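You operate a simulated robot arm through the tools that you are given. There is no shell and no other tool.

Carry out the task below with a simulated robot arm. There is one attempt and no reset: what you move stays moved.

TASK
The pegs stand too high: set the gap wheel to 15 mm and run the base again.
Fine: carriage in and locked, guard down, one cycle on the green button.

Only the result counts: the job must be done as asked and must still hold three seconds after the hand-in. Knocking over, shifting, dropping, spilling or breaking anything else fails it.

THE ROBOT
A 6-joint arm with a two-finger gripper, fixed in place. Base frame: the origin is at the foot of the arm, x ahead of it, y to its left, z up. Units: mm, degrees, N and s.
Its first joint turns from -166.0 to 166.0 degrees. Payload 2.45 kg.
The TCP is the grasp point between the finger pads, 20 mm short of the fingertips. In the tool frame z runs along the fingers and y along their closing line. The gripper opens to 140 mm. The gripper's body begins 168 mm behind the TCP.
Orientation is that of the tool frame in the base frame, as a unit quaternion [w, x, y, z]. With the fingers straight down and closing along the base's y, the tool's x points along the base's -x, its y along +y and its z along -z.

THE INTERFACE
- The arm moves only by the tool jog_arm. Its argument "deltas" is a list that holds one entry, the list of rows, each a list of 7 numbers: the shift along the base's x, y, z in mm, then the turn, a rotation vector about the base's x, y, z in degrees, then the finger opening in mm, from 0 to 140. In form: [[[dx, dy, dz, rx, ry, rz, gripper], ...]]. A call has 1 to 20 rows; each row shifts and turns the commanded pose from where the row before left it. Each row takes 0.2 s and may step no farther than 50 mm and 8.6 degrees from the row before; otherwise, or with a gripper value out of range, the whole call is refused. Where a pose cannot be reached the arm comes as near as it can. A force on the tool above 90 N (or 10 N above the force at the start of the call, whichever is more), or a blocked arm, ends the call early, and 0.2 s more pass. Each finger travels about 45 mm/s and halts on what it meets, pressing with about 40 N; the grip force reading is that of the motor and also rises with nothing between the fingers. The clock runs only during rows and for 0.2 s after the last one: add rows that do not move to give the fingers time. The reply holds the time, the measured pose of the TCP, the force on the tool along the base axes, the opening and the grip force, in the units named above and with some noise, with the torque about the TCP (base axes, N m) and any sound that the robot's microphone picked up.
- Cameras (640 x 400 px; columns grow to the right, rows downward): "scene" is fixed at [50, -500.4, 1327.1]; the picture's right is [0.77, -0.64, 0.00], its down [-0.18, -0.21, -0.96] and it looks along [0.62, 0.74, -0.28] (base axes); focal length 372 px, centre (320, 200). "wrist" rides on the gripper at [78, 11, -209] in the tool frame; the picture's right is [-0.14, 0.99, 0.00], its down [-0.92, -0.13, -0.37] and it looks along [-0.37, -0.05, 0.93] (tool axes); focal length 280 px, centre (320, 200). There is no depth. A picture from a camera that has moved, and an enlarged one, comes with that camera's place and axes in the base frame and with its lens.
- capture(camera): a new picture of that camera. It takes no simulated time.
- enlarge(camera, box): a new picture of the part [left, top, right, bottom] of that camera's present view, enlarged. It takes no simulated time.
- hand_in(): hands the job in; it is judged then, once.

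Nothing tells you positions but the pictures and the camera data. Unless the task says otherwise, let go and move clear before handing in.

The tools are called after "Request:" as a command line: name --argument value ..., lists and objects as JSON in quotes. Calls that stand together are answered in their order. jog_arm: Moves the arm, as the interface text tells. Its arguments: {"type":"object","properties":{"deltas":{"type":"array","items":{"type":"array","items":{"type":"array","items":{"type":"number"}}}}},"required":["deltas"]} The other tools are called the same way: capture (camera) takes a picture; enlarge (camera, box) takes an enlarged picture of a part of a camera's view; hand_in () hands the job in.

At the start:

```text
clock: 0.0
tool_pos: [628.4, 521.9, 1149.3]
ee_rot: [0.0, -0.001, 1.0, 0.001]
wrist_force: [0.4, 0.6, -0.6]
torque: [-0.02, 0.0, 0.01]
gripper_width: 140.1
grasp_force: 0.1
```

scene: 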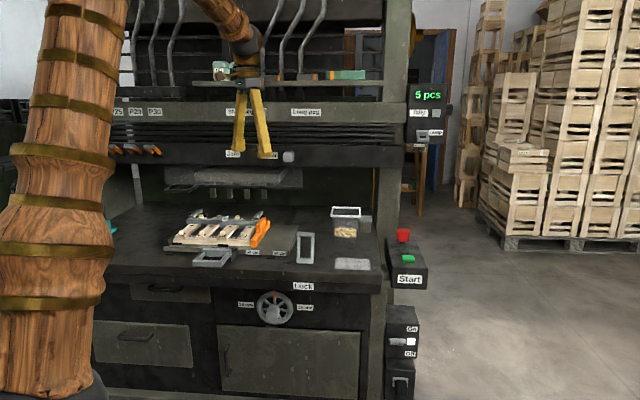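
wrist: 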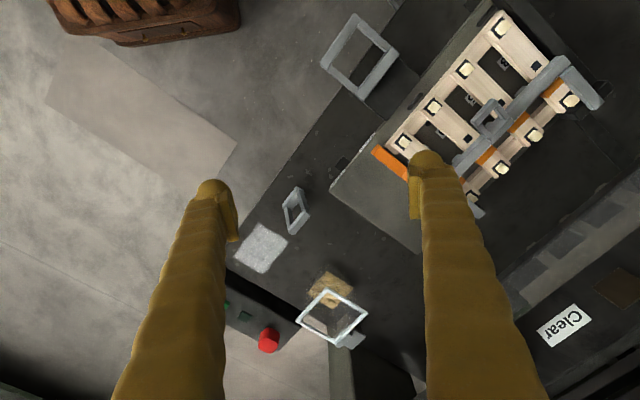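

I see a press-like machine with a carriage holding a wooden base, a hand wheel at the front, a green Start button and labels. I'll look closer at all parts before moving.

Request:
enlarge --camera "scene" --box '[100, 180, 300, 305]'

Request:
enlarge --camera "scene" --box '[220, 270, 340, 345]'

Request:
enlarge --camera "scene" --box '[280, 190, 440, 290]'

Request:
enlarge --camera "scene" --box '[100, 60, 300, 185]'

Request:
enlarge --camera "scene" --box '[360, 270, 460, 400]'

Request:
enlarge --camera "scene" --box '[270, 60, 470, 185]'

Request:
enlarge --camera "wrist" --box '[300, 0, 640, 212]'

Request:
enlarge --camera "wrist" --box '[200, 180, 420, 360]'

```text
3.20 times, centred on (200, 242) of scene
camera zoom: at [50.0, -500.4, 1327.1], right [0.77, -0.64, 0.0], down [-0.18, -0.21, -0.96], along [0.62, 0.74, -0.28], focal length 1190 px, centre (704, 64)
```

zoom: 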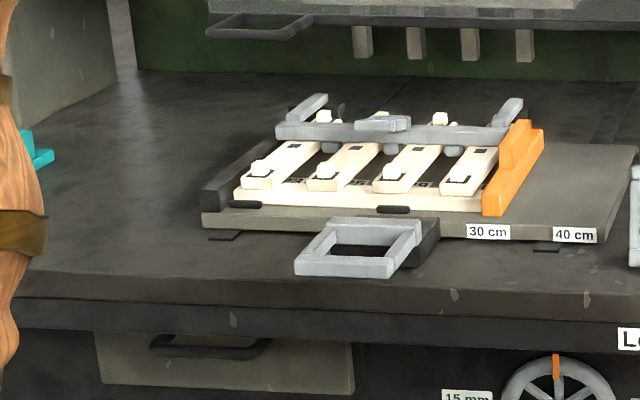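

```text
5.33 times, centred on (280, 308) of scene
camera zoom: at [50.0, -500.4, 1327.1], right [0.77, -0.64, 0.0], down [-0.18, -0.21, -0.96], along [0.62, 0.74, -0.28], focal length 1983 px, centre (533, -373)
```

zoom: 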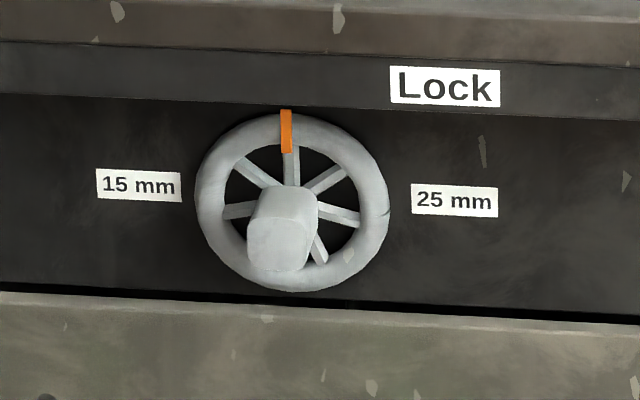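

```text
4.00 times, centred on (360, 240) of scene
camera zoom: at [50.0, -500.4, 1327.1], right [0.77, -0.64, 0.0], down [-0.18, -0.21, -0.96], along [0.62, 0.74, -0.28], focal length 1487 px, centre (160, 40)
```

zoom: 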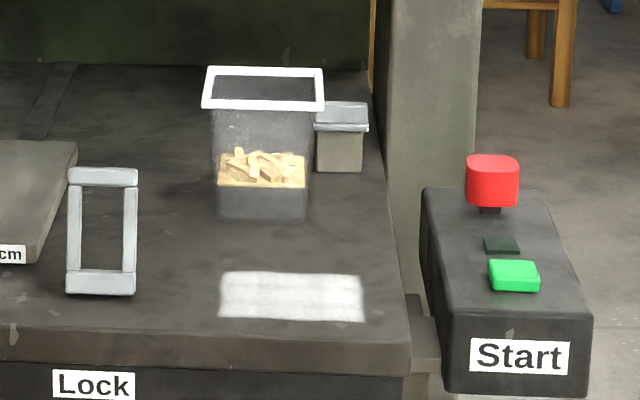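

```text
3.20 times, centred on (200, 122) of scene
camera zoom: at [50.0, -500.4, 1327.1], right [0.77, -0.64, 0.0], down [-0.18, -0.21, -0.96], along [0.62, 0.74, -0.28], focal length 1190 px, centre (704, 448)
```

zoom: 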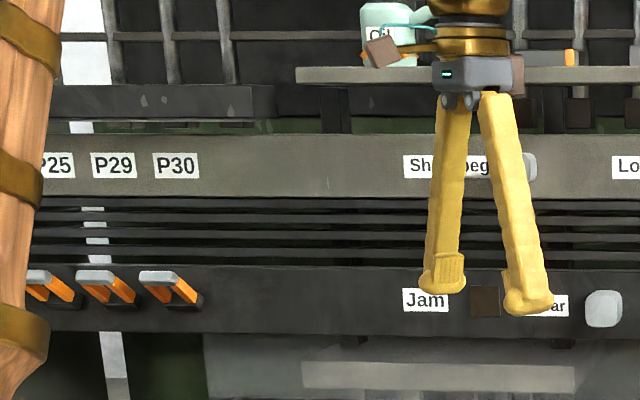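

```text
3.08 times, centred on (410, 335) of scene
camera zoom: at [50.0, -500.4, 1327.1], right [0.77, -0.64, 0.0], down [-0.18, -0.21, -0.96], along [0.62, 0.74, -0.28], focal length 1144 px, centre (43, -215)
```

zoom: 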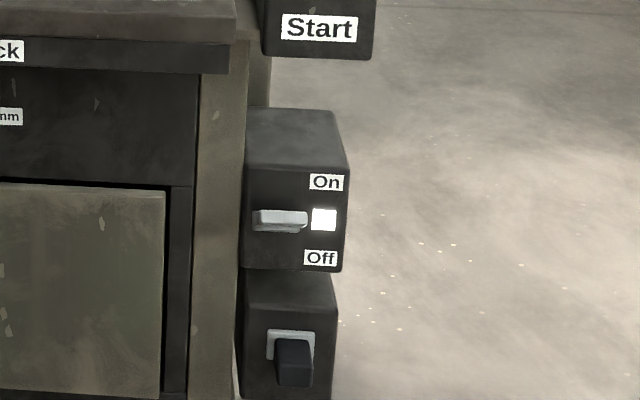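

```text
3.20 times, centred on (370, 122) of scene
camera zoom: at [50.0, -500.4, 1327.1], right [0.77, -0.64, 0.0], down [-0.18, -0.21, -0.96], along [0.62, 0.74, -0.28], focal length 1190 px, centre (160, 448)
```

zoom: 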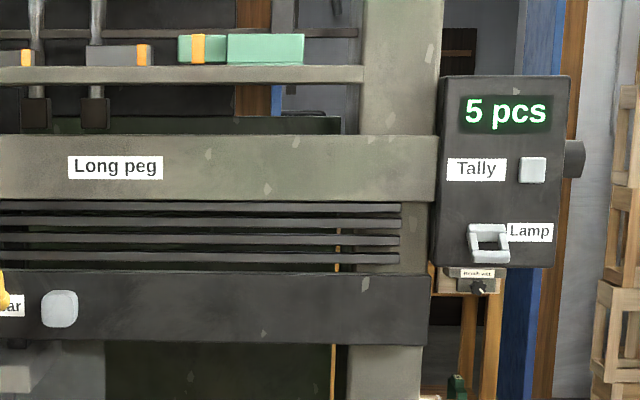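

```text
1.88 times, centred on (470, 106) of wrist
camera zoom: at [550.1, 532.9, 1358.2], right [0.14, 0.99, 0.0], down [0.92, -0.13, 0.37], along [0.37, -0.05, -0.93], focal length 528 px, centre (38, 377)
```

zoom: 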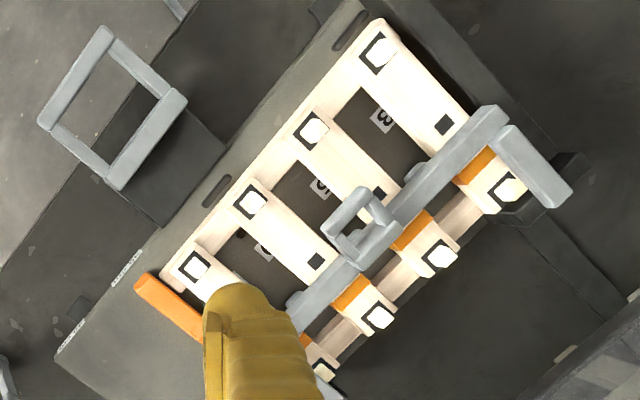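

```text
2.22 times, centred on (310, 270) of wrist
camera zoom: at [550.1, 532.9, 1358.2], right [0.14, 0.99, 0.0], down [0.92, -0.13, 0.37], along [0.37, -0.05, -0.93], focal length 623 px, centre (342, 44)
```

zoom: 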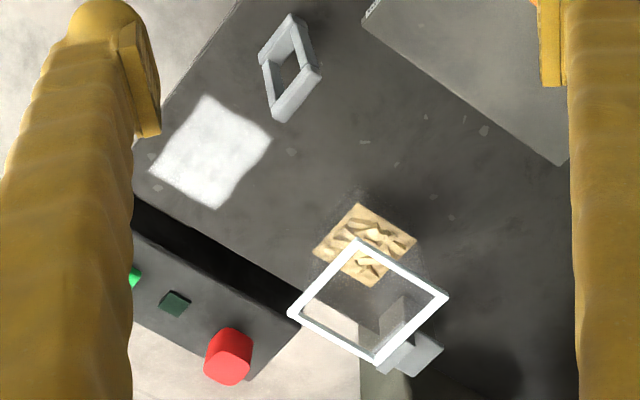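

The machine faces the arm at roughly 43–45° heading; the wheel sits under the table edge with its orange mark up, between "15 mm" (left) and "25 mm" (right). I'll back off and square the tool to the machine, then look with the wrist camera.

Request:
jog_arm --deltas '[[[-24, -23, 0, 0, 0, 7.25, 140], [-24, -23, 0, 0, 0, 7.25, 140], [-24, -23, 0, 0, 0, 7.25, 140], [-24, -23, 0, 0, 0, 7.25, 140], [-24, -23, 0, 0, 0, 7.25, 140], [-24, -23, 0, 0, 0, 7.25, 140]]]'

```text
clock: 1.4
tool_pos: [483.9, 385.5, 1147.4]
ee_rot: [0.0, -0.372, 0.928, 0.002]
wrist_force: [0.2, 0.3, -0.1]
torque: [0.01, 0.02, 0.01]
gripper_width: 140.0
grasp_force: 0.0
```

Request:
capture --camera "wrist"

Request:
capture --camera "scene"

```text
taken
camera wrist: at [421.0, 338.2, 1356.4], right [-0.58, 0.81, 0.0], down [0.75, 0.54, 0.37], along [0.3, 0.22, -0.93], focal length 280 px, centre (320, 200)
```

wrist: 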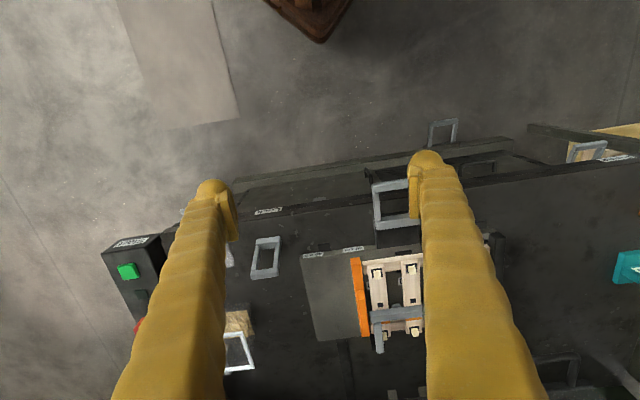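

```text
taken
```

scene: 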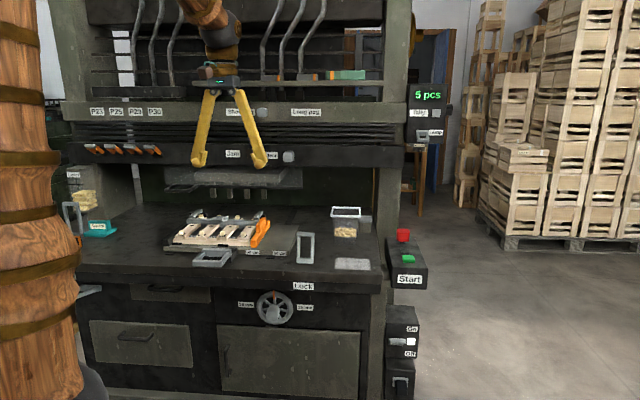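

The front edge now lies nearly square in the wrist view, and the left side of the machine is showing. I'll look at the new parts enlarged.

Request:
enlarge --camera "scene" --box '[50, 150, 210, 250]'

Request:
enlarge --camera "scene" --box '[60, 90, 220, 190]'

Request:
enlarge --camera "scene" --box '[160, 160, 320, 260]'

Request:
enlarge --camera "wrist" --box '[360, 100, 640, 275]'

Request:
enlarge --camera "wrist" --box '[220, 160, 440, 300]'

```text
4.00 times, centred on (130, 200) of scene
camera zoom: at [50.0, -500.4, 1327.1], right [0.77, -0.64, 0.0], down [-0.18, -0.21, -0.96], along [0.62, 0.74, -0.28], focal length 1487 px, centre (1080, 200)
```

zoom: 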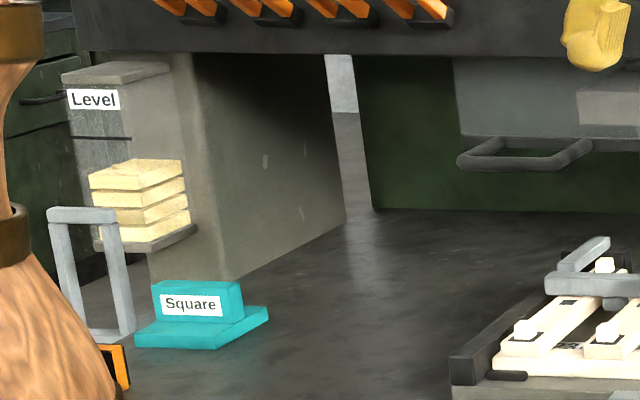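

```text
4.00 times, centred on (140, 140) of scene
camera zoom: at [50.0, -500.4, 1327.1], right [0.77, -0.64, 0.0], down [-0.18, -0.21, -0.96], along [0.62, 0.74, -0.28], focal length 1487 px, centre (1040, 440)
```

zoom: 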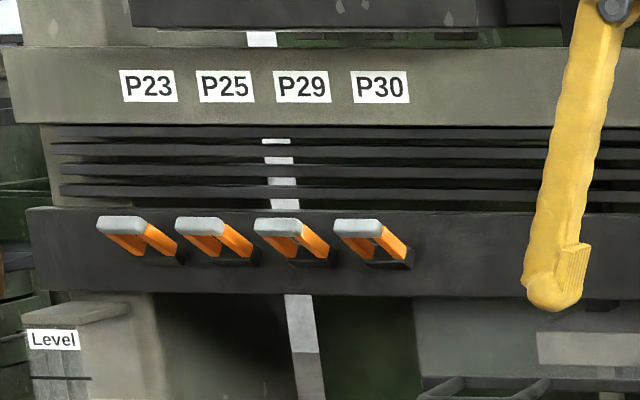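

```text
4.00 times, centred on (240, 210) of scene
camera zoom: at [50.0, -500.4, 1327.1], right [0.77, -0.64, 0.0], down [-0.18, -0.21, -0.96], along [0.62, 0.74, -0.28], focal length 1487 px, centre (640, 160)
```

zoom: 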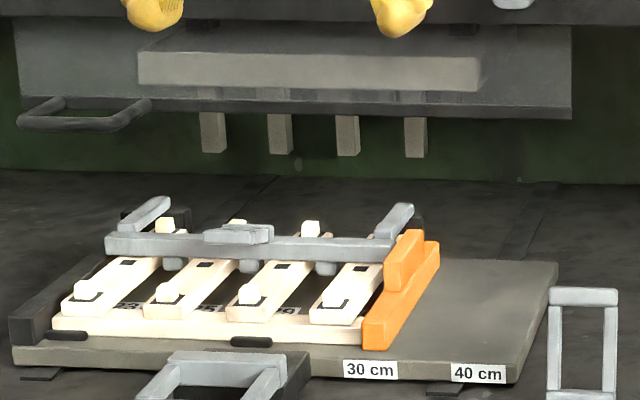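

```text
2.29 times, centred on (500, 188) of wrist
camera zoom: at [421.0, 338.2, 1356.4], right [-0.58, 0.81, 0.0], down [0.75, 0.54, 0.37], along [0.3, 0.22, -0.93], focal length 641 px, centre (-91, 229)
```

zoom: 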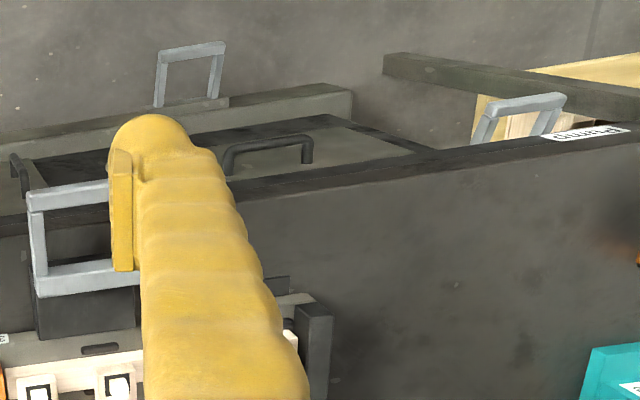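

```text
2.86 times, centred on (330, 230) of wrist
camera zoom: at [421.0, 338.2, 1356.4], right [-0.58, 0.81, 0.0], down [0.75, 0.54, 0.37], along [0.3, 0.22, -0.93], focal length 801 px, centre (291, 114)
```

zoom: 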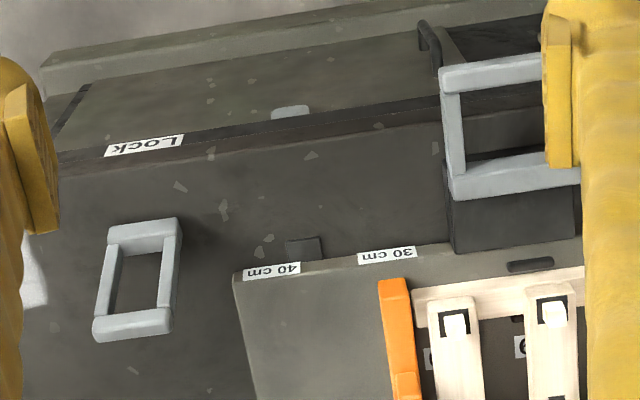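

The pictures put the machine front at about n = 807 mm along the 45° heading, the table top near z = 750, and the wheel below the edge near z = 570. I'll lower the arm clear of the machine and pitch the tool to horizontal, to look at the wheel straight on.

Request:
jog_arm --deltas '[[[2, 0, -40, 6.0, -6.0, 0.3, 140], [2, 0, -40, 6.0, -6.0, 0.3, 140], [2, 0, -40, 6.0, -6.0, 0.3, 140], [2, 0, -40, 6.0, -6.0, 0.3, 140], [2, 0, -40, 6.0, -6.0, 0.1, 140], [2, 0, -40, 6.0, -6.0, 0, 140]]]'

Request:
capture --camera "wrist"

Request:
capture --camera "scene"

```text
clock: 3.0
tool_pos: [404.8, 399.2, 897.4]
ee_rot: [0.194, -0.448, 0.85, 0.199]
wrist_force: [-0.4, -0.1, 0.8]
torque: [0.02, 0.01, -0.01]
gripper_width: 139.9
grasp_force: 0.0
out of reach, approached as far as the arm can: row 5, 6
stopped in row 6: the arm was blocked; the commanded pose is now the measured one
```

```text
taken
camera wrist: at [324.2, 244.9, 1035.1], right [-0.76, 0.61, 0.23], down [0.53, 0.37, 0.76], along [0.37, 0.7, -0.61], focal length 280 px, centre (320, 200)
```

wrist: 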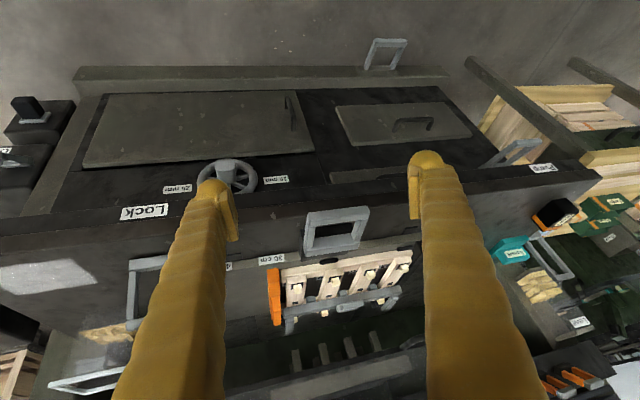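

```text
taken
```

scene: 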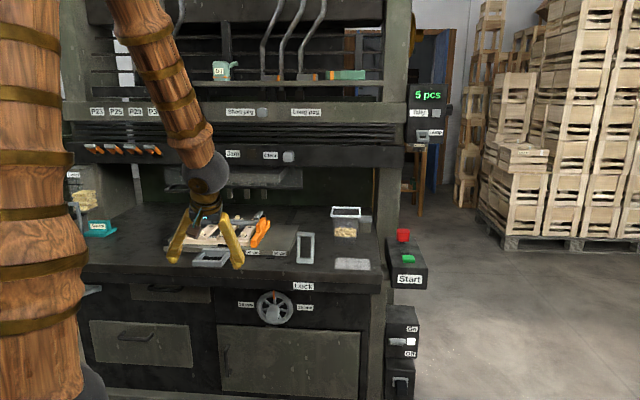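

The arm ran into its inner reach limit, so close-in poses need to be lower or farther out. The wrist view now shows the wheel and front panel clearly; I'll enlarge to locate it.

Request:
enlarge --camera "wrist" --box '[110, 130, 350, 280]'

Request:
enlarge --camera "wrist" --box '[260, 30, 640, 267]'

Request:
enlarge --camera "scene" --box '[160, 130, 320, 230]'

Request:
enlarge --camera "scene" --box '[210, 60, 370, 170]'

```text
2.67 times, centred on (230, 205) of wrist
camera zoom: at [324.2, 244.9, 1035.1], right [-0.76, 0.61, 0.23], down [0.53, 0.37, 0.76], along [0.37, 0.7, -0.61], focal length 748 px, centre (560, 187)
```

zoom: 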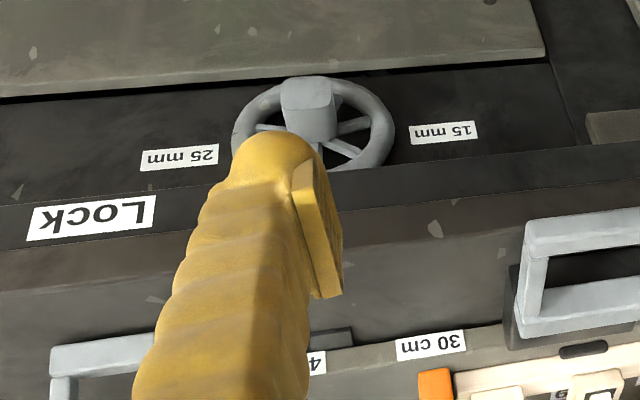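

```text
1.68 times, centred on (450, 148) of wrist
camera zoom: at [324.2, 244.9, 1035.1], right [-0.76, 0.61, 0.23], down [0.53, 0.37, 0.76], along [0.37, 0.7, -0.61], focal length 472 px, centre (101, 287)
```

zoom: 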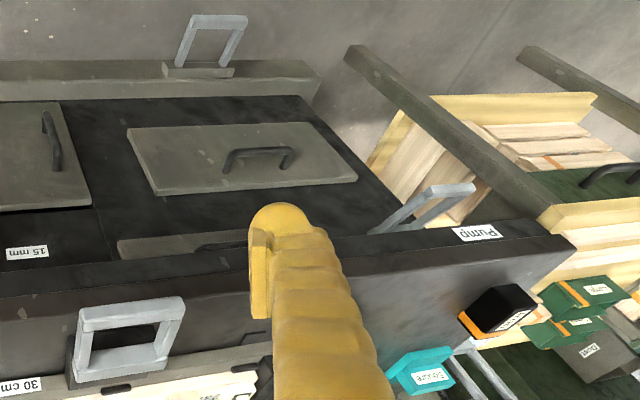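

```text
4.00 times, centred on (240, 180) of scene
camera zoom: at [50.0, -500.4, 1327.1], right [0.77, -0.64, 0.0], down [-0.18, -0.21, -0.96], along [0.62, 0.74, -0.28], focal length 1487 px, centre (640, 280)
```

zoom: 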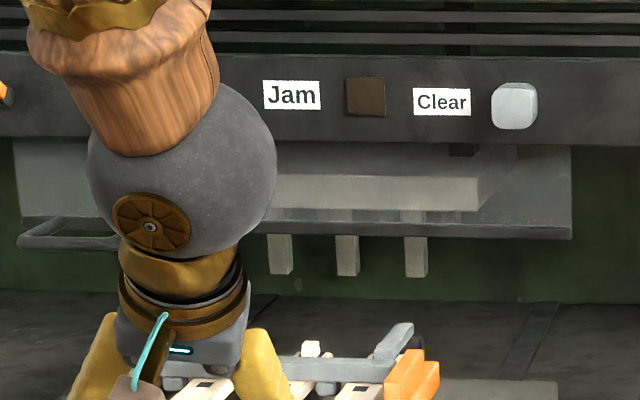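

```text
3.64 times, centred on (290, 115) of scene
camera zoom: at [50.0, -500.4, 1327.1], right [0.77, -0.64, 0.0], down [-0.18, -0.21, -0.96], along [0.62, 0.74, -0.28], focal length 1352 px, centre (429, 509)
```

zoom: 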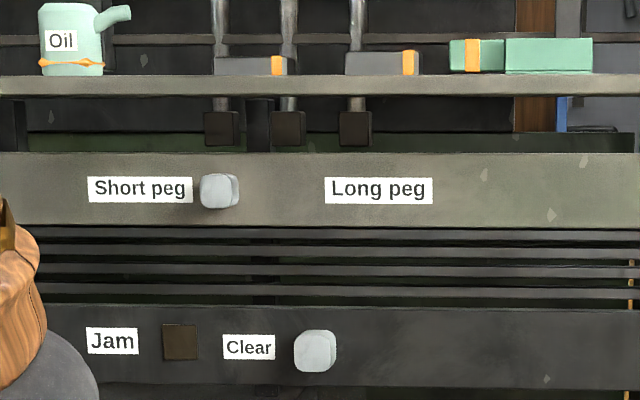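

Triangulating the wheel from both views puts its hub front near n ≈ 874, u ≈ 109, z ≈ 540, recessed under the table edge, so a horizontal tool should reach it. I'll move right and out, then down in front of the table while pitching level.

Request:
jog_arm --deltas '[[[45.2, 8.4, 0, 2.27, -4.8, -3.66, 140], [45.2, 8.4, 0, 2.27, -4.8, -3.66, 140], [45.2, 8.4, 0, 2.27, -4.8, -3.66, 140], [45.2, 8.4, 0, 2.27, -4.8, -3.66, 140]]]'

```text
clock: 4.0
tool_pos: [585.5, 433.2, 897.8]
ee_rot: [0.393, -0.346, 0.836, 0.162]
wrist_force: [-0.1, 0.6, 0.2]
torque: [-0.01, 0.03, -0.02]
gripper_width: 140.0
grasp_force: 0.2
```

Request:
jog_arm --deltas '[[[1.8, 1.8, -43, 4.71, -4.71, 0, 140], [1.8, 1.8, -43, 4.71, -4.71, 0, 140], [1.8, 1.8, -43, 4.71, -4.71, 0, 140], [1.8, 1.8, -43, 4.71, -4.71, 0, 140], [1.8, 1.8, -43, 4.71, -4.71, 0, 140], [1.8, 1.8, -43, 4.71, -4.71, 0, 140]]]'

Request:
capture --camera "wrist"

Request:
capture --camera "scene"

```text
clock: 5.2
tool_pos: [639.1, 496.2, 785.8]
ee_rot: [0.579, -0.24, 0.708, 0.327]
wrist_force: [0.2, -1.1, 6.6]
torque: [-0.43, -0.37, -0.09]
gripper_width: 139.7
grasp_force: 0.1
out of reach, approached as far as the arm can: row 1, 2, 3, 4, 5, 6
stopped in row 6: the force on the tool passed its limit at 152 N (the readings are from after the stop); the commanded pose is now the measured one
```

```text
taken
camera wrist: at [475.7, 351.6, 734.9], right [-0.68, 0.66, 0.32], down [0.05, -0.39, 0.92], along [0.73, 0.64, 0.24], focal length 280 px, centre (320, 200)
```

wrist: 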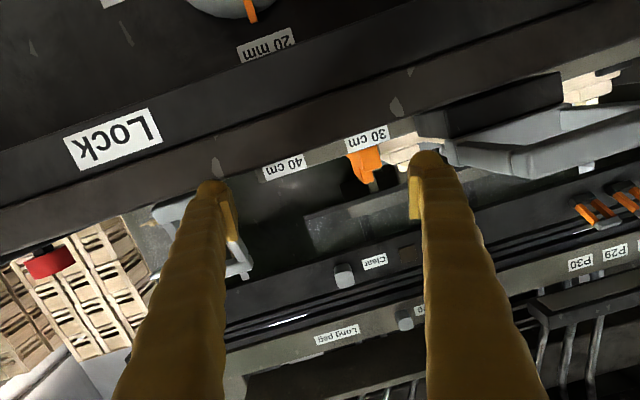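

```text
taken
```

scene: 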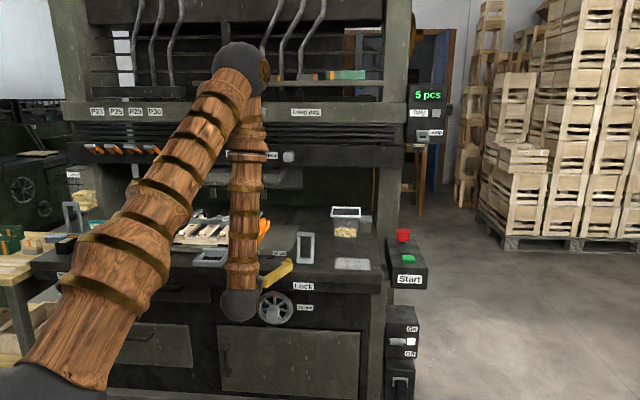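

The arm went out of reach and swung farther out than asked, then touched something near the table edge (about 152 N before stopping). I need to check what it touches before moving again.

Request:
enlarge --camera "scene" --box '[160, 190, 340, 310]'

Request:
enlarge --camera "wrist" --box '[150, 60, 510, 285]'

Request:
enlarge --camera "wrist" --box '[360, 60, 560, 185]'

Request:
enlarge --camera "scene" --box '[0, 180, 200, 305]'

```text
3.33 times, centred on (250, 250) of scene
camera zoom: at [50.0, -500.4, 1327.1], right [0.77, -0.64, 0.0], down [-0.18, -0.21, -0.96], along [0.62, 0.74, -0.28], focal length 1239 px, centre (553, 33)
```

zoom: 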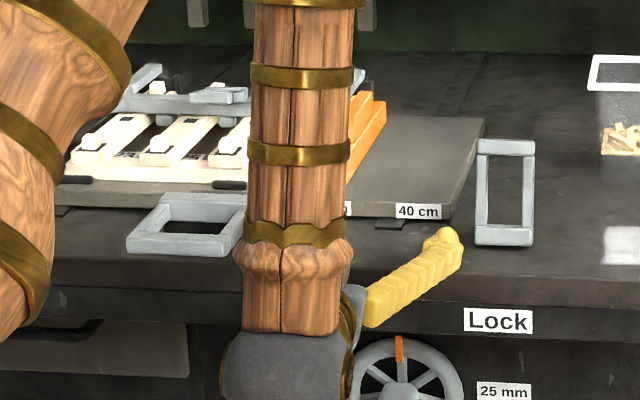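

```text
1.78 times, centred on (330, 172) of wrist
camera zoom: at [475.7, 351.6, 734.9], right [-0.68, 0.66, 0.32], down [0.05, -0.39, 0.92], along [0.73, 0.64, 0.24], focal length 498 px, centre (302, 249)
```

zoom: 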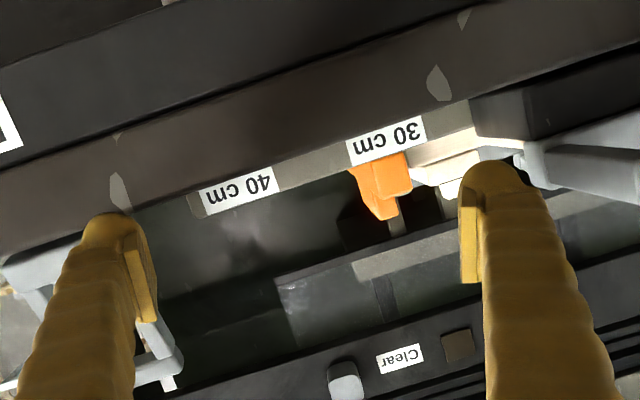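

```text
3.20 times, centred on (460, 122) of wrist
camera zoom: at [475.7, 351.6, 734.9], right [-0.68, 0.66, 0.32], down [0.05, -0.39, 0.92], along [0.73, 0.64, 0.24], focal length 897 px, centre (-128, 448)
```

zoom: 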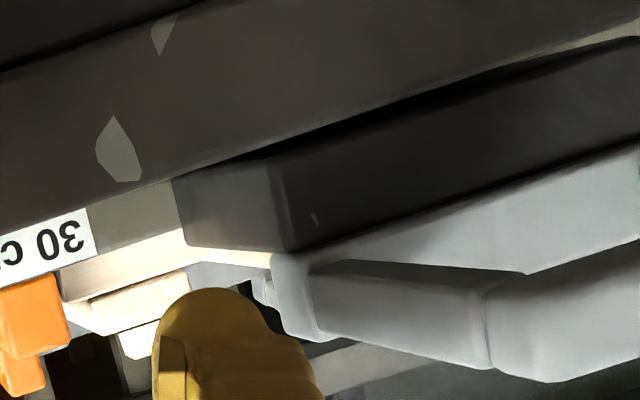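

```text
3.20 times, centred on (100, 242) of scene
camera zoom: at [50.0, -500.4, 1327.1], right [0.77, -0.64, 0.0], down [-0.18, -0.21, -0.96], along [0.62, 0.74, -0.28], focal length 1190 px, centre (1024, 64)
```

zoom: 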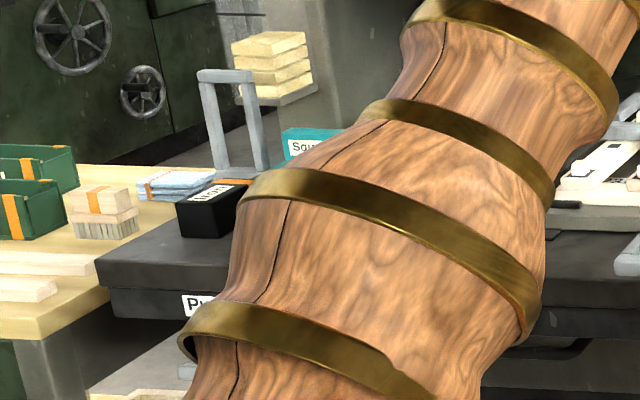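

Nothing appears shifted: plate, handles and wheel sit where they were; the fingertips just touch the table edge. From the two blocked poses I infer the wrist must stay about 500 mm from a shoulder at z ≈ 912, so I'll lift straight off, then plan around that.

Request:
jog_arm --deltas '[[[0, 0, 25, 0, 0, 0, 140], [7, 7, 40, 0, 0, 0, 140], [8, 8, 45, 0, 0, 0, 110], [3, 3, 45, 0, 0, 0, 90], [0, 0, 45, 0, 0, 0, 90]]]'

Request:
capture --camera "scene"

Request:
capture --camera "wrist"

```text
clock: 6.5
tool_pos: [657.9, 515.9, 984.8]
ee_rot: [0.578, -0.241, 0.707, 0.327]
wrist_force: [0.1, -0.1, -0.9]
torque: [-0.05, -0.01, -0.04]
gripper_width: 89.9
grasp_force: 0.1
```

```text
taken
```

scene: 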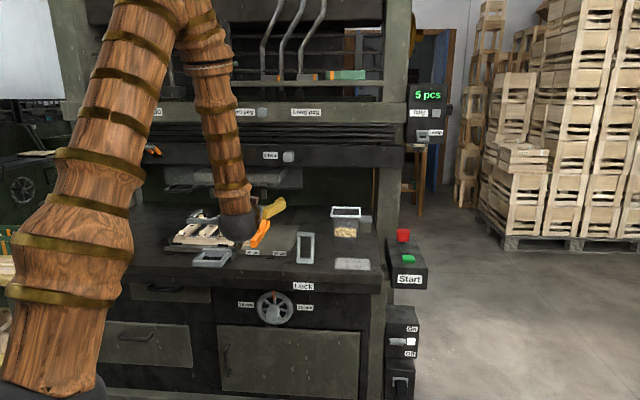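

```text
taken
camera wrist: at [495.0, 370.1, 934.3], right [-0.68, 0.66, 0.32], down [0.05, -0.39, 0.92], along [0.73, 0.64, 0.24], focal length 280 px, centre (320, 200)
```

wrist: 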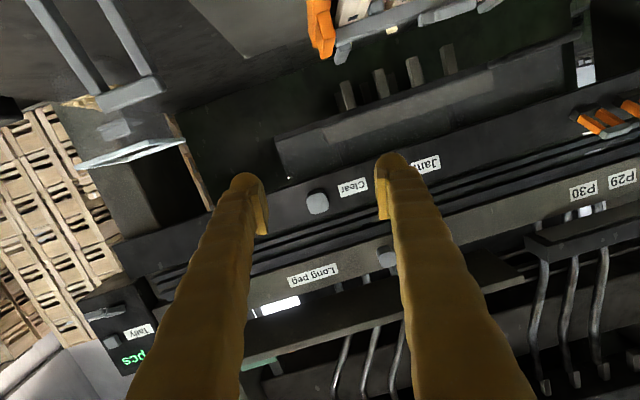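

The lift was clean. Next I'll tilt the tool to 30° from vertical in front of the table, keeping the wrist outside its inner limit.

Request:
jog_arm --deltas '[[[-13.9, -15.6, -35.1, -6.42, 4.25, 0.43, 90], [-13.9, -15.6, -35.1, -6.42, 4.25, 0.43, 90], [-13.9, -15.6, -35.1, -6.42, 4.25, 0.43, 90], [-13.9, -15.6, -35.1, -6.42, 4.25, 0.43, 90], [-13.9, -15.6, -35.1, -6.42, 4.25, 0.43, 90], [-13.9, -15.6, -35.1, -6.42, 4.25, 0.43, 90], [-13.9, -15.6, -35.1, -6.42, 4.25, 0.43, 90]]]'

Request:
capture --camera "wrist"

```text
clock: 8.1
tool_pos: [556.8, 405.5, 742.4]
ee_rot: [0.237, -0.37, 0.893, 0.1]
wrist_force: [-0.7, 0.7, 1.0]
torque: [0.0, 0.02, -0.01]
gripper_width: 90.3
grasp_force: 0.1
```

```text
taken
camera wrist: at [426.9, 291.0, 884.3], right [-0.62, 0.78, 0.07], down [0.53, 0.34, 0.78], along [0.59, 0.52, -0.62], focal length 280 px, centre (320, 200)
```

wrist: 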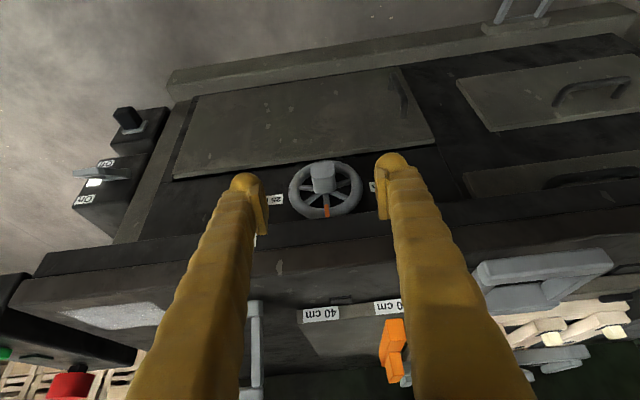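

Request:
enlarge --camera "wrist" --box '[230, 120, 422, 240]'

Request:
enlarge --camera "scene" --box '[220, 270, 340, 345]'

```text
3.33 times, centred on (326, 180) of wrist
camera zoom: at [426.9, 291.0, 884.3], right [-0.62, 0.78, 0.07], down [0.53, 0.34, 0.78], along [0.59, 0.52, -0.62], focal length 935 px, centre (300, 267)
```

zoom: 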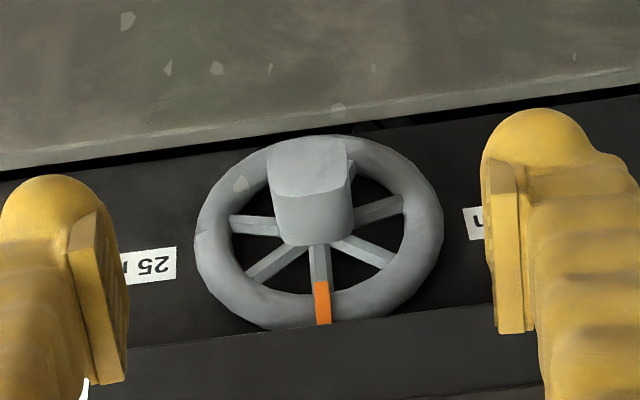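

```text
5.33 times, centred on (280, 308) of scene
camera zoom: at [50.0, -500.4, 1327.1], right [0.77, -0.64, 0.0], down [-0.18, -0.21, -0.96], along [0.62, 0.74, -0.28], focal length 1983 px, centre (533, -373)
```

zoom: 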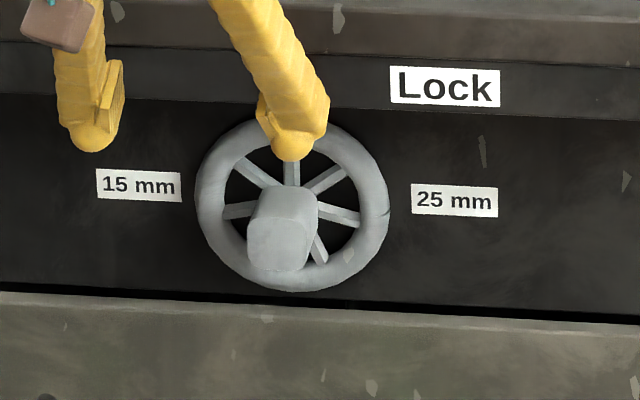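

The hub is a roughly 42 mm square block, front face near n = 876, u = 108, z = 521, standing out of the wheel. I'll descend in front of the table and level the tool short of the hub.

Request:
jog_arm --deltas '[[[0, 0, -43.7, 0, 0, 0, 90], [0, 0, -43.7, 0, 0, 0, 90], [0, 0, -43.7, 0, 0, 0, 90], [0, 0, -43.7, 0, 0, 0, 90], [0, 0, -43.7, 0, 0, 0, 90], [0, 0, -43.7, 0, 0, 0, 90]]]'

```text
clock: 9.4
tool_pos: [578.2, 454.7, 526.3]
ee_rot: [0.214, -0.36, 0.899, 0.131]
wrist_force: [-0.2, 0.0, 0.2]
torque: [-0.01, -0.01, 0.03]
gripper_width: 90.1
grasp_force: 0.0
out of reach, approached as far as the arm can: row 1, 2, 3, 4, 5, 6
```

Request:
capture --camera "scene"

Request:
capture --camera "wrist"

```text
taken
```

scene: 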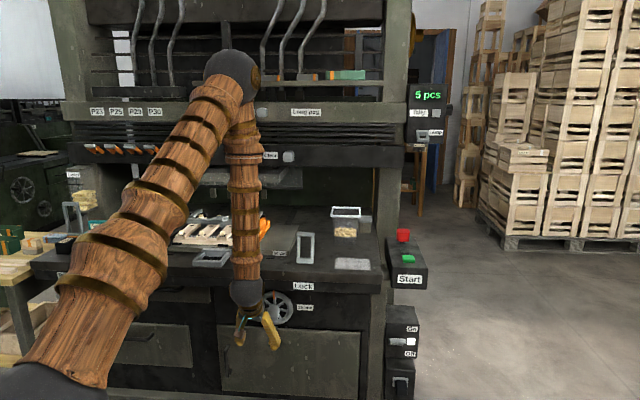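

```text
taken
camera wrist: at [460.2, 335.8, 671.3], right [-0.61, 0.78, 0.15], down [0.58, 0.31, 0.75], along [0.54, 0.54, -0.64], focal length 280 px, centre (320, 200)
```

wrist: 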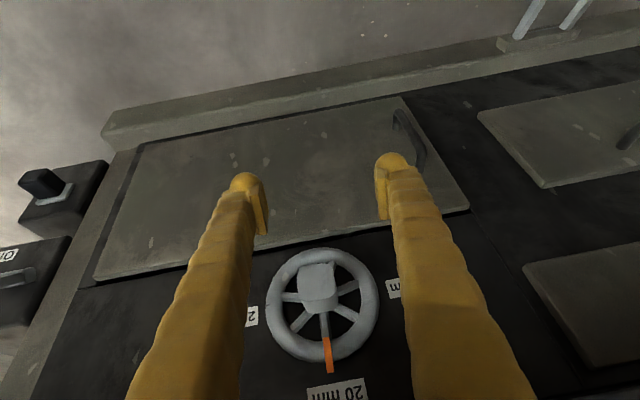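

The last descent was again beyond the inner limit, though nothing was touched. I'll shift outward a little with small steps to see where the arm follows exactly.

Request:
jog_arm --deltas '[[[20, 20, 0, 0, 0, 0, 90], [15, 15, 0, 0, 0, 0, 90], [0, 0, 0, 0, 0, 0, 90]]]'

```text
clock: 10.2
tool_pos: [618.4, 487.5, 524.3]
ee_rot: [0.22, -0.368, 0.895, 0.123]
wrist_force: [-0.4, -1.2, 0.0]
torque: [0.01, 0.01, -0.03]
gripper_width: 90.1
grasp_force: 0.0
out of reach, approached as far as the arm can: row 1
```

Request:
enlarge --camera "scene" --box '[190, 240, 310, 355]'

Request:
enlarge --camera "scene" --box '[180, 30, 300, 145]'

Request:
capture --camera "wrist"

```text
3.48 times, centred on (250, 298) of scene
camera zoom: at [50.0, -500.4, 1327.1], right [0.77, -0.64, 0.0], down [-0.18, -0.21, -0.96], along [0.62, 0.74, -0.28], focal length 1293 px, centre (564, -139)
```

zoom: 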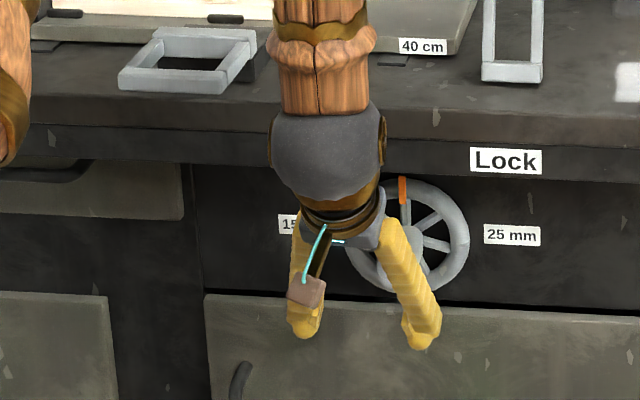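

```text
3.48 times, centred on (240, 88) of scene
camera zoom: at [50.0, -500.4, 1327.1], right [0.77, -0.64, 0.0], down [-0.18, -0.21, -0.96], along [0.62, 0.74, -0.28], focal length 1293 px, centre (598, 591)
```

zoom: 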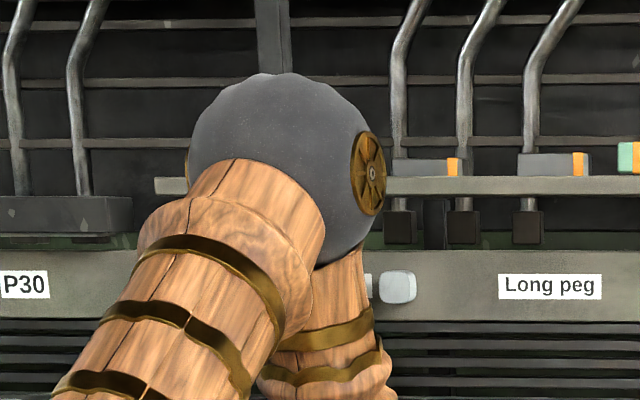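

```text
taken
camera wrist: at [498.2, 368.1, 670.0], right [-0.62, 0.78, 0.13], down [0.56, 0.33, 0.76], along [0.55, 0.54, -0.64], focal length 280 px, centre (320, 200)
```

wrist: 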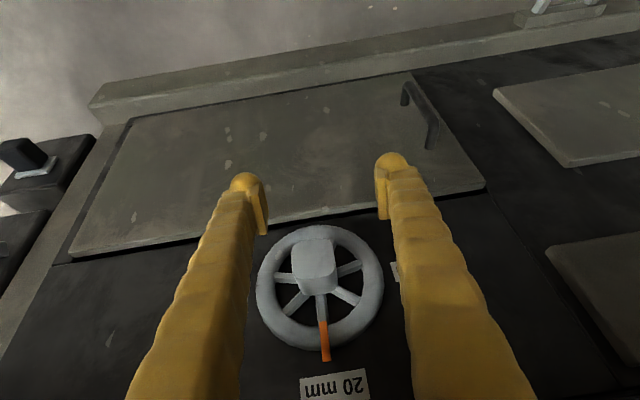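

I suspect a wrist joint ended up near its stop after crossing a singular pose. I'll test small rolls about the tool axis, here in free space, to see which side is limited.

Request:
jog_arm --deltas '[[[0, 0, 0, 2.43, 3.06, -6.98, 90], [0, 0, 0, 0, 0, 0, 90]]]'

Request:
jog_arm --deltas '[[[0, 0, 0, -2.43, -3.06, 6.98, 90], [0, 0, 0, -2.43, -3.06, 6.98, 90], [0, 0, 0, 0, 0, 0, 90]]]'

```text
clock: 10.8
tool_pos: [618.6, 488.8, 526.3]
ee_rot: [0.209, -0.301, 0.92, 0.139]
wrist_force: [0.3, -0.2, 0.5]
torque: [-0.02, 0.01, 0.02]
gripper_width: 90.1
grasp_force: 0.1
```

```text
clock: 11.7
tool_pos: [618.4, 488.1, 525.6]
ee_rot: [0.22, -0.368, 0.895, 0.123]
wrist_force: [-0.2, -0.3, 0.2]
torque: [0.04, 0.02, 0.04]
gripper_width: 90.0
grasp_force: 0.1
out of reach, approached as far as the arm can: row 2
```

That confirms it: the roll joint is at its stop in exactly the direction the wheel must be turned. I'll roll the tool about 180° the other way (camera above the fingers), backing off a little for clearance.

Request:
jog_arm --deltas '[[[-4, -4, 0, 2.577, 3.249, -7.419, 90], [-4, -4, 0, 2.577, 3.249, -7.419, 90], [-4, -4, 0, 2.577, 3.249, -7.419, 90], [-4, -4, 0, 2.577, 3.249, -7.419, 90], [-4, -4, 0, 2.577, 3.249, -7.419, 90], [-4, -4, 0, 2.577, 3.249, -7.419, 90], [-4, -4, 0, 2.577, 3.249, -7.419, 90], [-4, -4, 0, 2.577, 3.249, -7.419, 90], [-4, -4, 0, 2.577, 3.249, -7.419, 90], [-4, -4, 0, 2.577, 3.249, -7.419, 90]]]'

Request:
capture --camera "scene"

```text
clock: 13.8
tool_pos: [579.4, 446.1, 529.0]
ee_rot: [0.074, 0.334, 0.908, 0.241]
wrist_force: [0.3, 0.2, 0.6]
torque: [0.03, 0.0, -0.02]
gripper_width: 90.1
grasp_force: 0.1
```

```text
taken
```

scene: 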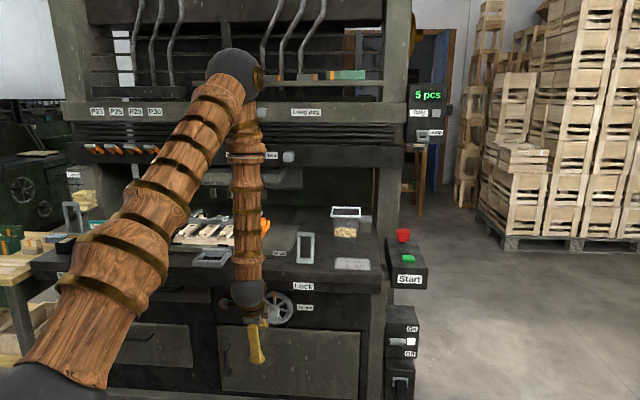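

Request:
jog_arm --deltas '[[[0, 0, 0, 2.577, 3.249, -7.419, 90], [0, 0, 0, 2.577, 3.249, -7.419, 90], [0, 0, 0, 2.577, 3.249, -7.419, 90], [0, 0, 0, 2.577, 3.249, -7.419, 90], [0, 0, 0, 2.577, 3.249, -7.419, 90], [0, 0, 0, 2.577, 3.249, -7.419, 90], [0, 0, 0, 2.577, 3.249, -7.419, 90], [0, 0, 0, 2.577, 3.249, -7.419, 90], [0, 0, 0, 2.577, 3.249, -7.419, 90], [0, 0, 0, 2.577, 3.249, -7.419, 90], [0, 0, 0, 0, 0, 0, 90]]]'

```text
clock: 16.2
tool_pos: [580.9, 445.1, 527.9]
ee_rot: [-0.108, 0.859, 0.445, 0.228]
wrist_force: [0.3, 0.8, 0.2]
torque: [0.01, 0.03, 0.04]
gripper_width: 90.2
grasp_force: 0.1
out of reach, approached as far as the arm can: row 7
```

Camera is above the fingers now and the roll joint has room. I'll true up the heading to 45° and pitch level in front of the hub, staying short of it.

Request:
jog_arm --deltas '[[[0, 0, 0, 0.62, 0.13, -4.75, 90], [0, 0, 0, 0.62, 0.13, -4.75, 90], [7.64, 5.52, -0.86, 5.3, -5.3, 0, 90], [7.64, 5.52, -0.86, 5.3, -5.3, 0, 90], [7.64, 5.52, -0.86, 5.3, -5.3, 0, 90], [7.64, 5.52, -0.86, 5.3, -5.3, 0, 90], [0, 0, 0, 0, 0, 0, 90]]]'

Request:
capture --camera "wrist"

```text
clock: 17.9
tool_pos: [641.4, 450.2, 536.2]
ee_rot: [-0.207, 0.797, 0.341, 0.453]
wrist_force: [0.4, -0.6, 0.0]
torque: [-0.02, -0.02, 0.0]
gripper_width: 90.0
grasp_force: 0.1
out of reach, approached as far as the arm can: row 1, 2, 4
```

```text
taken
camera wrist: at [555.4, 337.0, 707.9], right [0.68, -0.72, -0.14], down [-0.64, -0.48, -0.61], along [0.37, 0.5, -0.78], focal length 280 px, centre (320, 200)
```

wrist: 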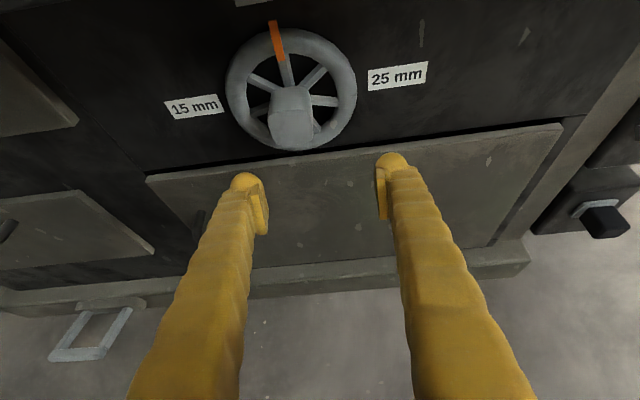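

Request:
jog_arm --deltas '[[[0.2, 9.75, -3.75, 5.23, -5.46, -0.58, 90], [0.2, 9.75, -3.75, 5.23, -5.46, -0.58, 90], [0.2, 9.75, -3.75, 5.23, -5.46, -0.58, 90], [0.2, 9.75, -3.75, 5.23, -5.46, -0.58, 90], [0, 0, 0, 0, 0, 0, 90]]]'

Request:
capture --camera "wrist"

Request:
capture --camera "scene"

```text
clock: 19.1
tool_pos: [661.9, 482.1, 521.0]
ee_rot: [-0.273, 0.655, 0.276, 0.648]
wrist_force: [0.4, -0.2, -0.3]
torque: [-0.03, -0.03, 0.0]
gripper_width: 90.1
grasp_force: 0.0
out of reach, approached as far as the arm can: row 3, 4
```

```text
taken
camera wrist: at [523.8, 325.7, 601.5], right [0.71, -0.69, -0.14], down [-0.36, -0.18, -0.92], along [0.61, 0.7, -0.38], focal length 280 px, centre (320, 200)
```

wrist: 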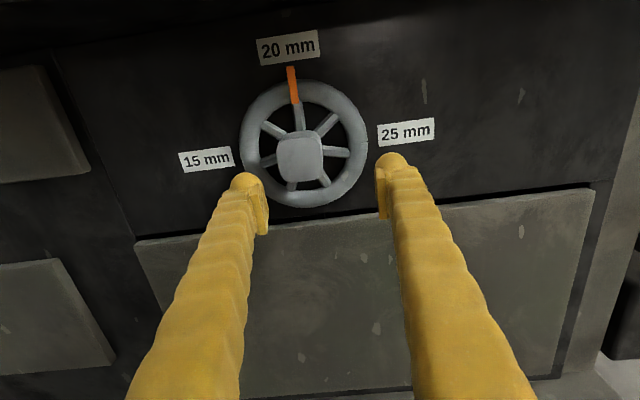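

```text
taken
```

scene: 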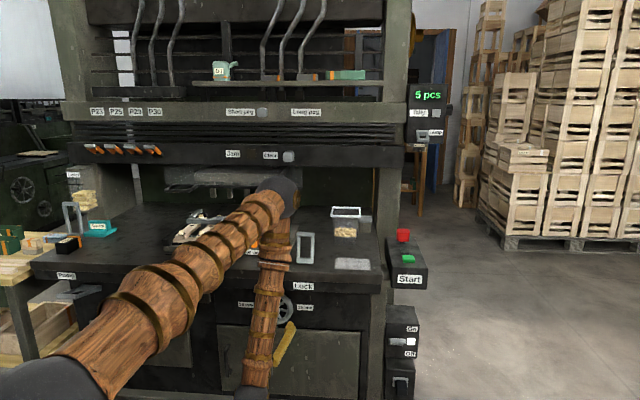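

The tool is level and the wheel is square in view, with labels 15/20/25 at left/top/right. I'll shift left onto the hub's axis and see how exactly the arm follows.

Request:
jog_arm --deltas '[[[-4.5, 9.5, 0, 0, 0, 0, 90], [-4.5, 9.5, 0, 0, 0, 0, 90], [0, 0, 0, 0, 0, 0, 90]]]'

Request:
enlarge --camera "wrist" --box '[160, 20, 480, 220]'

```text
clock: 19.9
tool_pos: [665.5, 485.5, 522.0]
ee_rot: [-0.275, 0.652, 0.275, 0.651]
wrist_force: [0.2, 0.7, 0.4]
torque: [-0.01, 0.01, 0.02]
gripper_width: 89.8
grasp_force: 0.0
out of reach, approached as far as the arm can: row 1, 2
```

```text
2.00 times, centred on (320, 120) of wrist
camera zoom: at [527.7, 328.2, 600.7], right [0.71, -0.69, -0.14], down [-0.35, -0.18, -0.92], along [0.61, 0.7, -0.37], focal length 561 px, centre (320, 360)
```

zoom: 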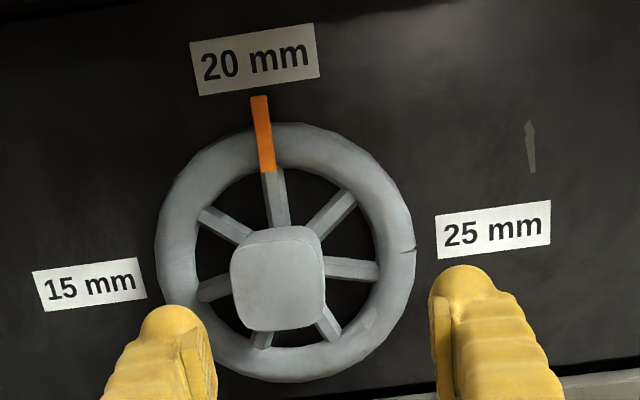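

Combining the two wrist views, the hub front is at n ≈ 860, u ≈ 110, z ≈ 538, and the remaining restriction looks like the wrist-bend limit, which eases going forward. I'll centre on the hub a little short of it with the fingers at 54 mm.

Request:
jog_arm --deltas '[[[-0.6, 7.3, 5.3, 0, 0, -0.25, 70], [-0.6, 7.3, 5.3, 0, 0, -0.25, 54], [-0.6, 7.3, 5.3, 0, 0, -0.25, 54], [0, 0, 0, 0, 0, 0, 54], [0, 0, 0, 0, 0, 0, 54]]]'

Request:
capture --camera "wrist"

Request:
enlarge --camera "wrist" --box '[200, 60, 440, 210]'

```text
clock: 21.1
tool_pos: [675.5, 478.7, 537.4]
ee_rot: [-0.271, 0.654, 0.271, 0.653]
wrist_force: [0.8, 0.1, -0.3]
torque: [-0.01, -0.03, 0.01]
gripper_width: 53.7
grasp_force: 0.1
out of reach, approached as far as the arm can: row 1, 2, 3
```

```text
taken
camera wrist: at [536.2, 323.3, 615.8], right [0.7, -0.7, -0.14], down [-0.35, -0.17, -0.92], along [0.62, 0.69, -0.37], focal length 280 px, centre (320, 200)
```

wrist: 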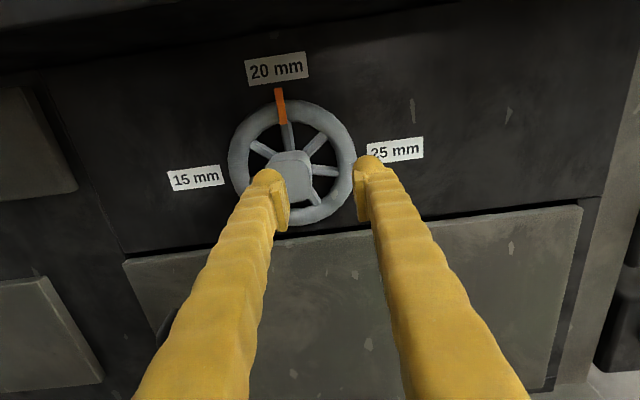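

```text
2.67 times, centred on (320, 135) of wrist
camera zoom: at [536.2, 323.3, 615.8], right [0.7, -0.7, -0.14], down [-0.35, -0.17, -0.92], along [0.62, 0.69, -0.37], focal length 748 px, centre (320, 373)
```

zoom: 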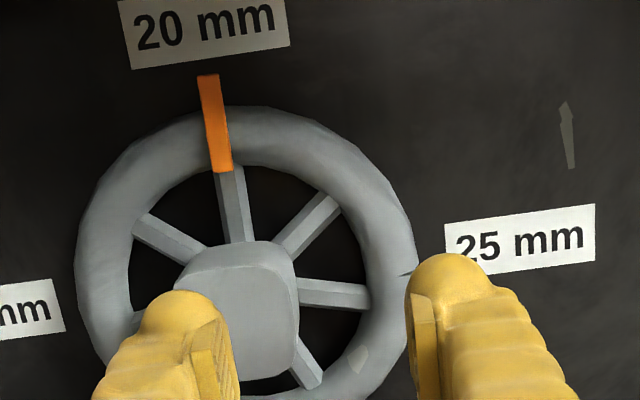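

The limiting joint is the forearm roll, which got wound to its stop when the wrist passed through its straight pose. I'll unwind it: first pitch back down while retreating, then roll the tool back, and later cross again in the arm's own plane.

Request:
jog_arm --deltas '[[[-7.6, -7.6, -2.1, -5.3, 5.3, 0, 60], [-7.6, -7.6, -2.1, -5.3, 5.3, 0, 80], [-7.6, -7.6, -2.1, -5.3, 5.3, 0, 90], [-7.6, -7.6, -2.1, -5.3, 5.3, 0, 90], [-7.6, -7.6, -2.1, -5.3, 5.3, 0, 90], [-7.6, -7.6, -2.1, -5.3, 5.3, 0, 90], [-7.6, -7.6, -2.1, -5.3, 5.3, 0, 90], [-7.6, -7.6, -2.1, -5.3, 5.3, 0, 90], [0, 0, 0, 0, 0, 0, 90]]]'

```text
clock: 23.1
tool_pos: [644.7, 370.0, 524.1]
ee_rot: [-0.098, 0.893, 0.37, 0.237]
wrist_force: [0.9, 0.4, 0.3]
torque: [-0.01, -0.01, 0.03]
gripper_width: 90.0
grasp_force: 0.1
out of reach, approached as far as the arm can: row 1, 2, 3, 4, 5, 6, 7
```

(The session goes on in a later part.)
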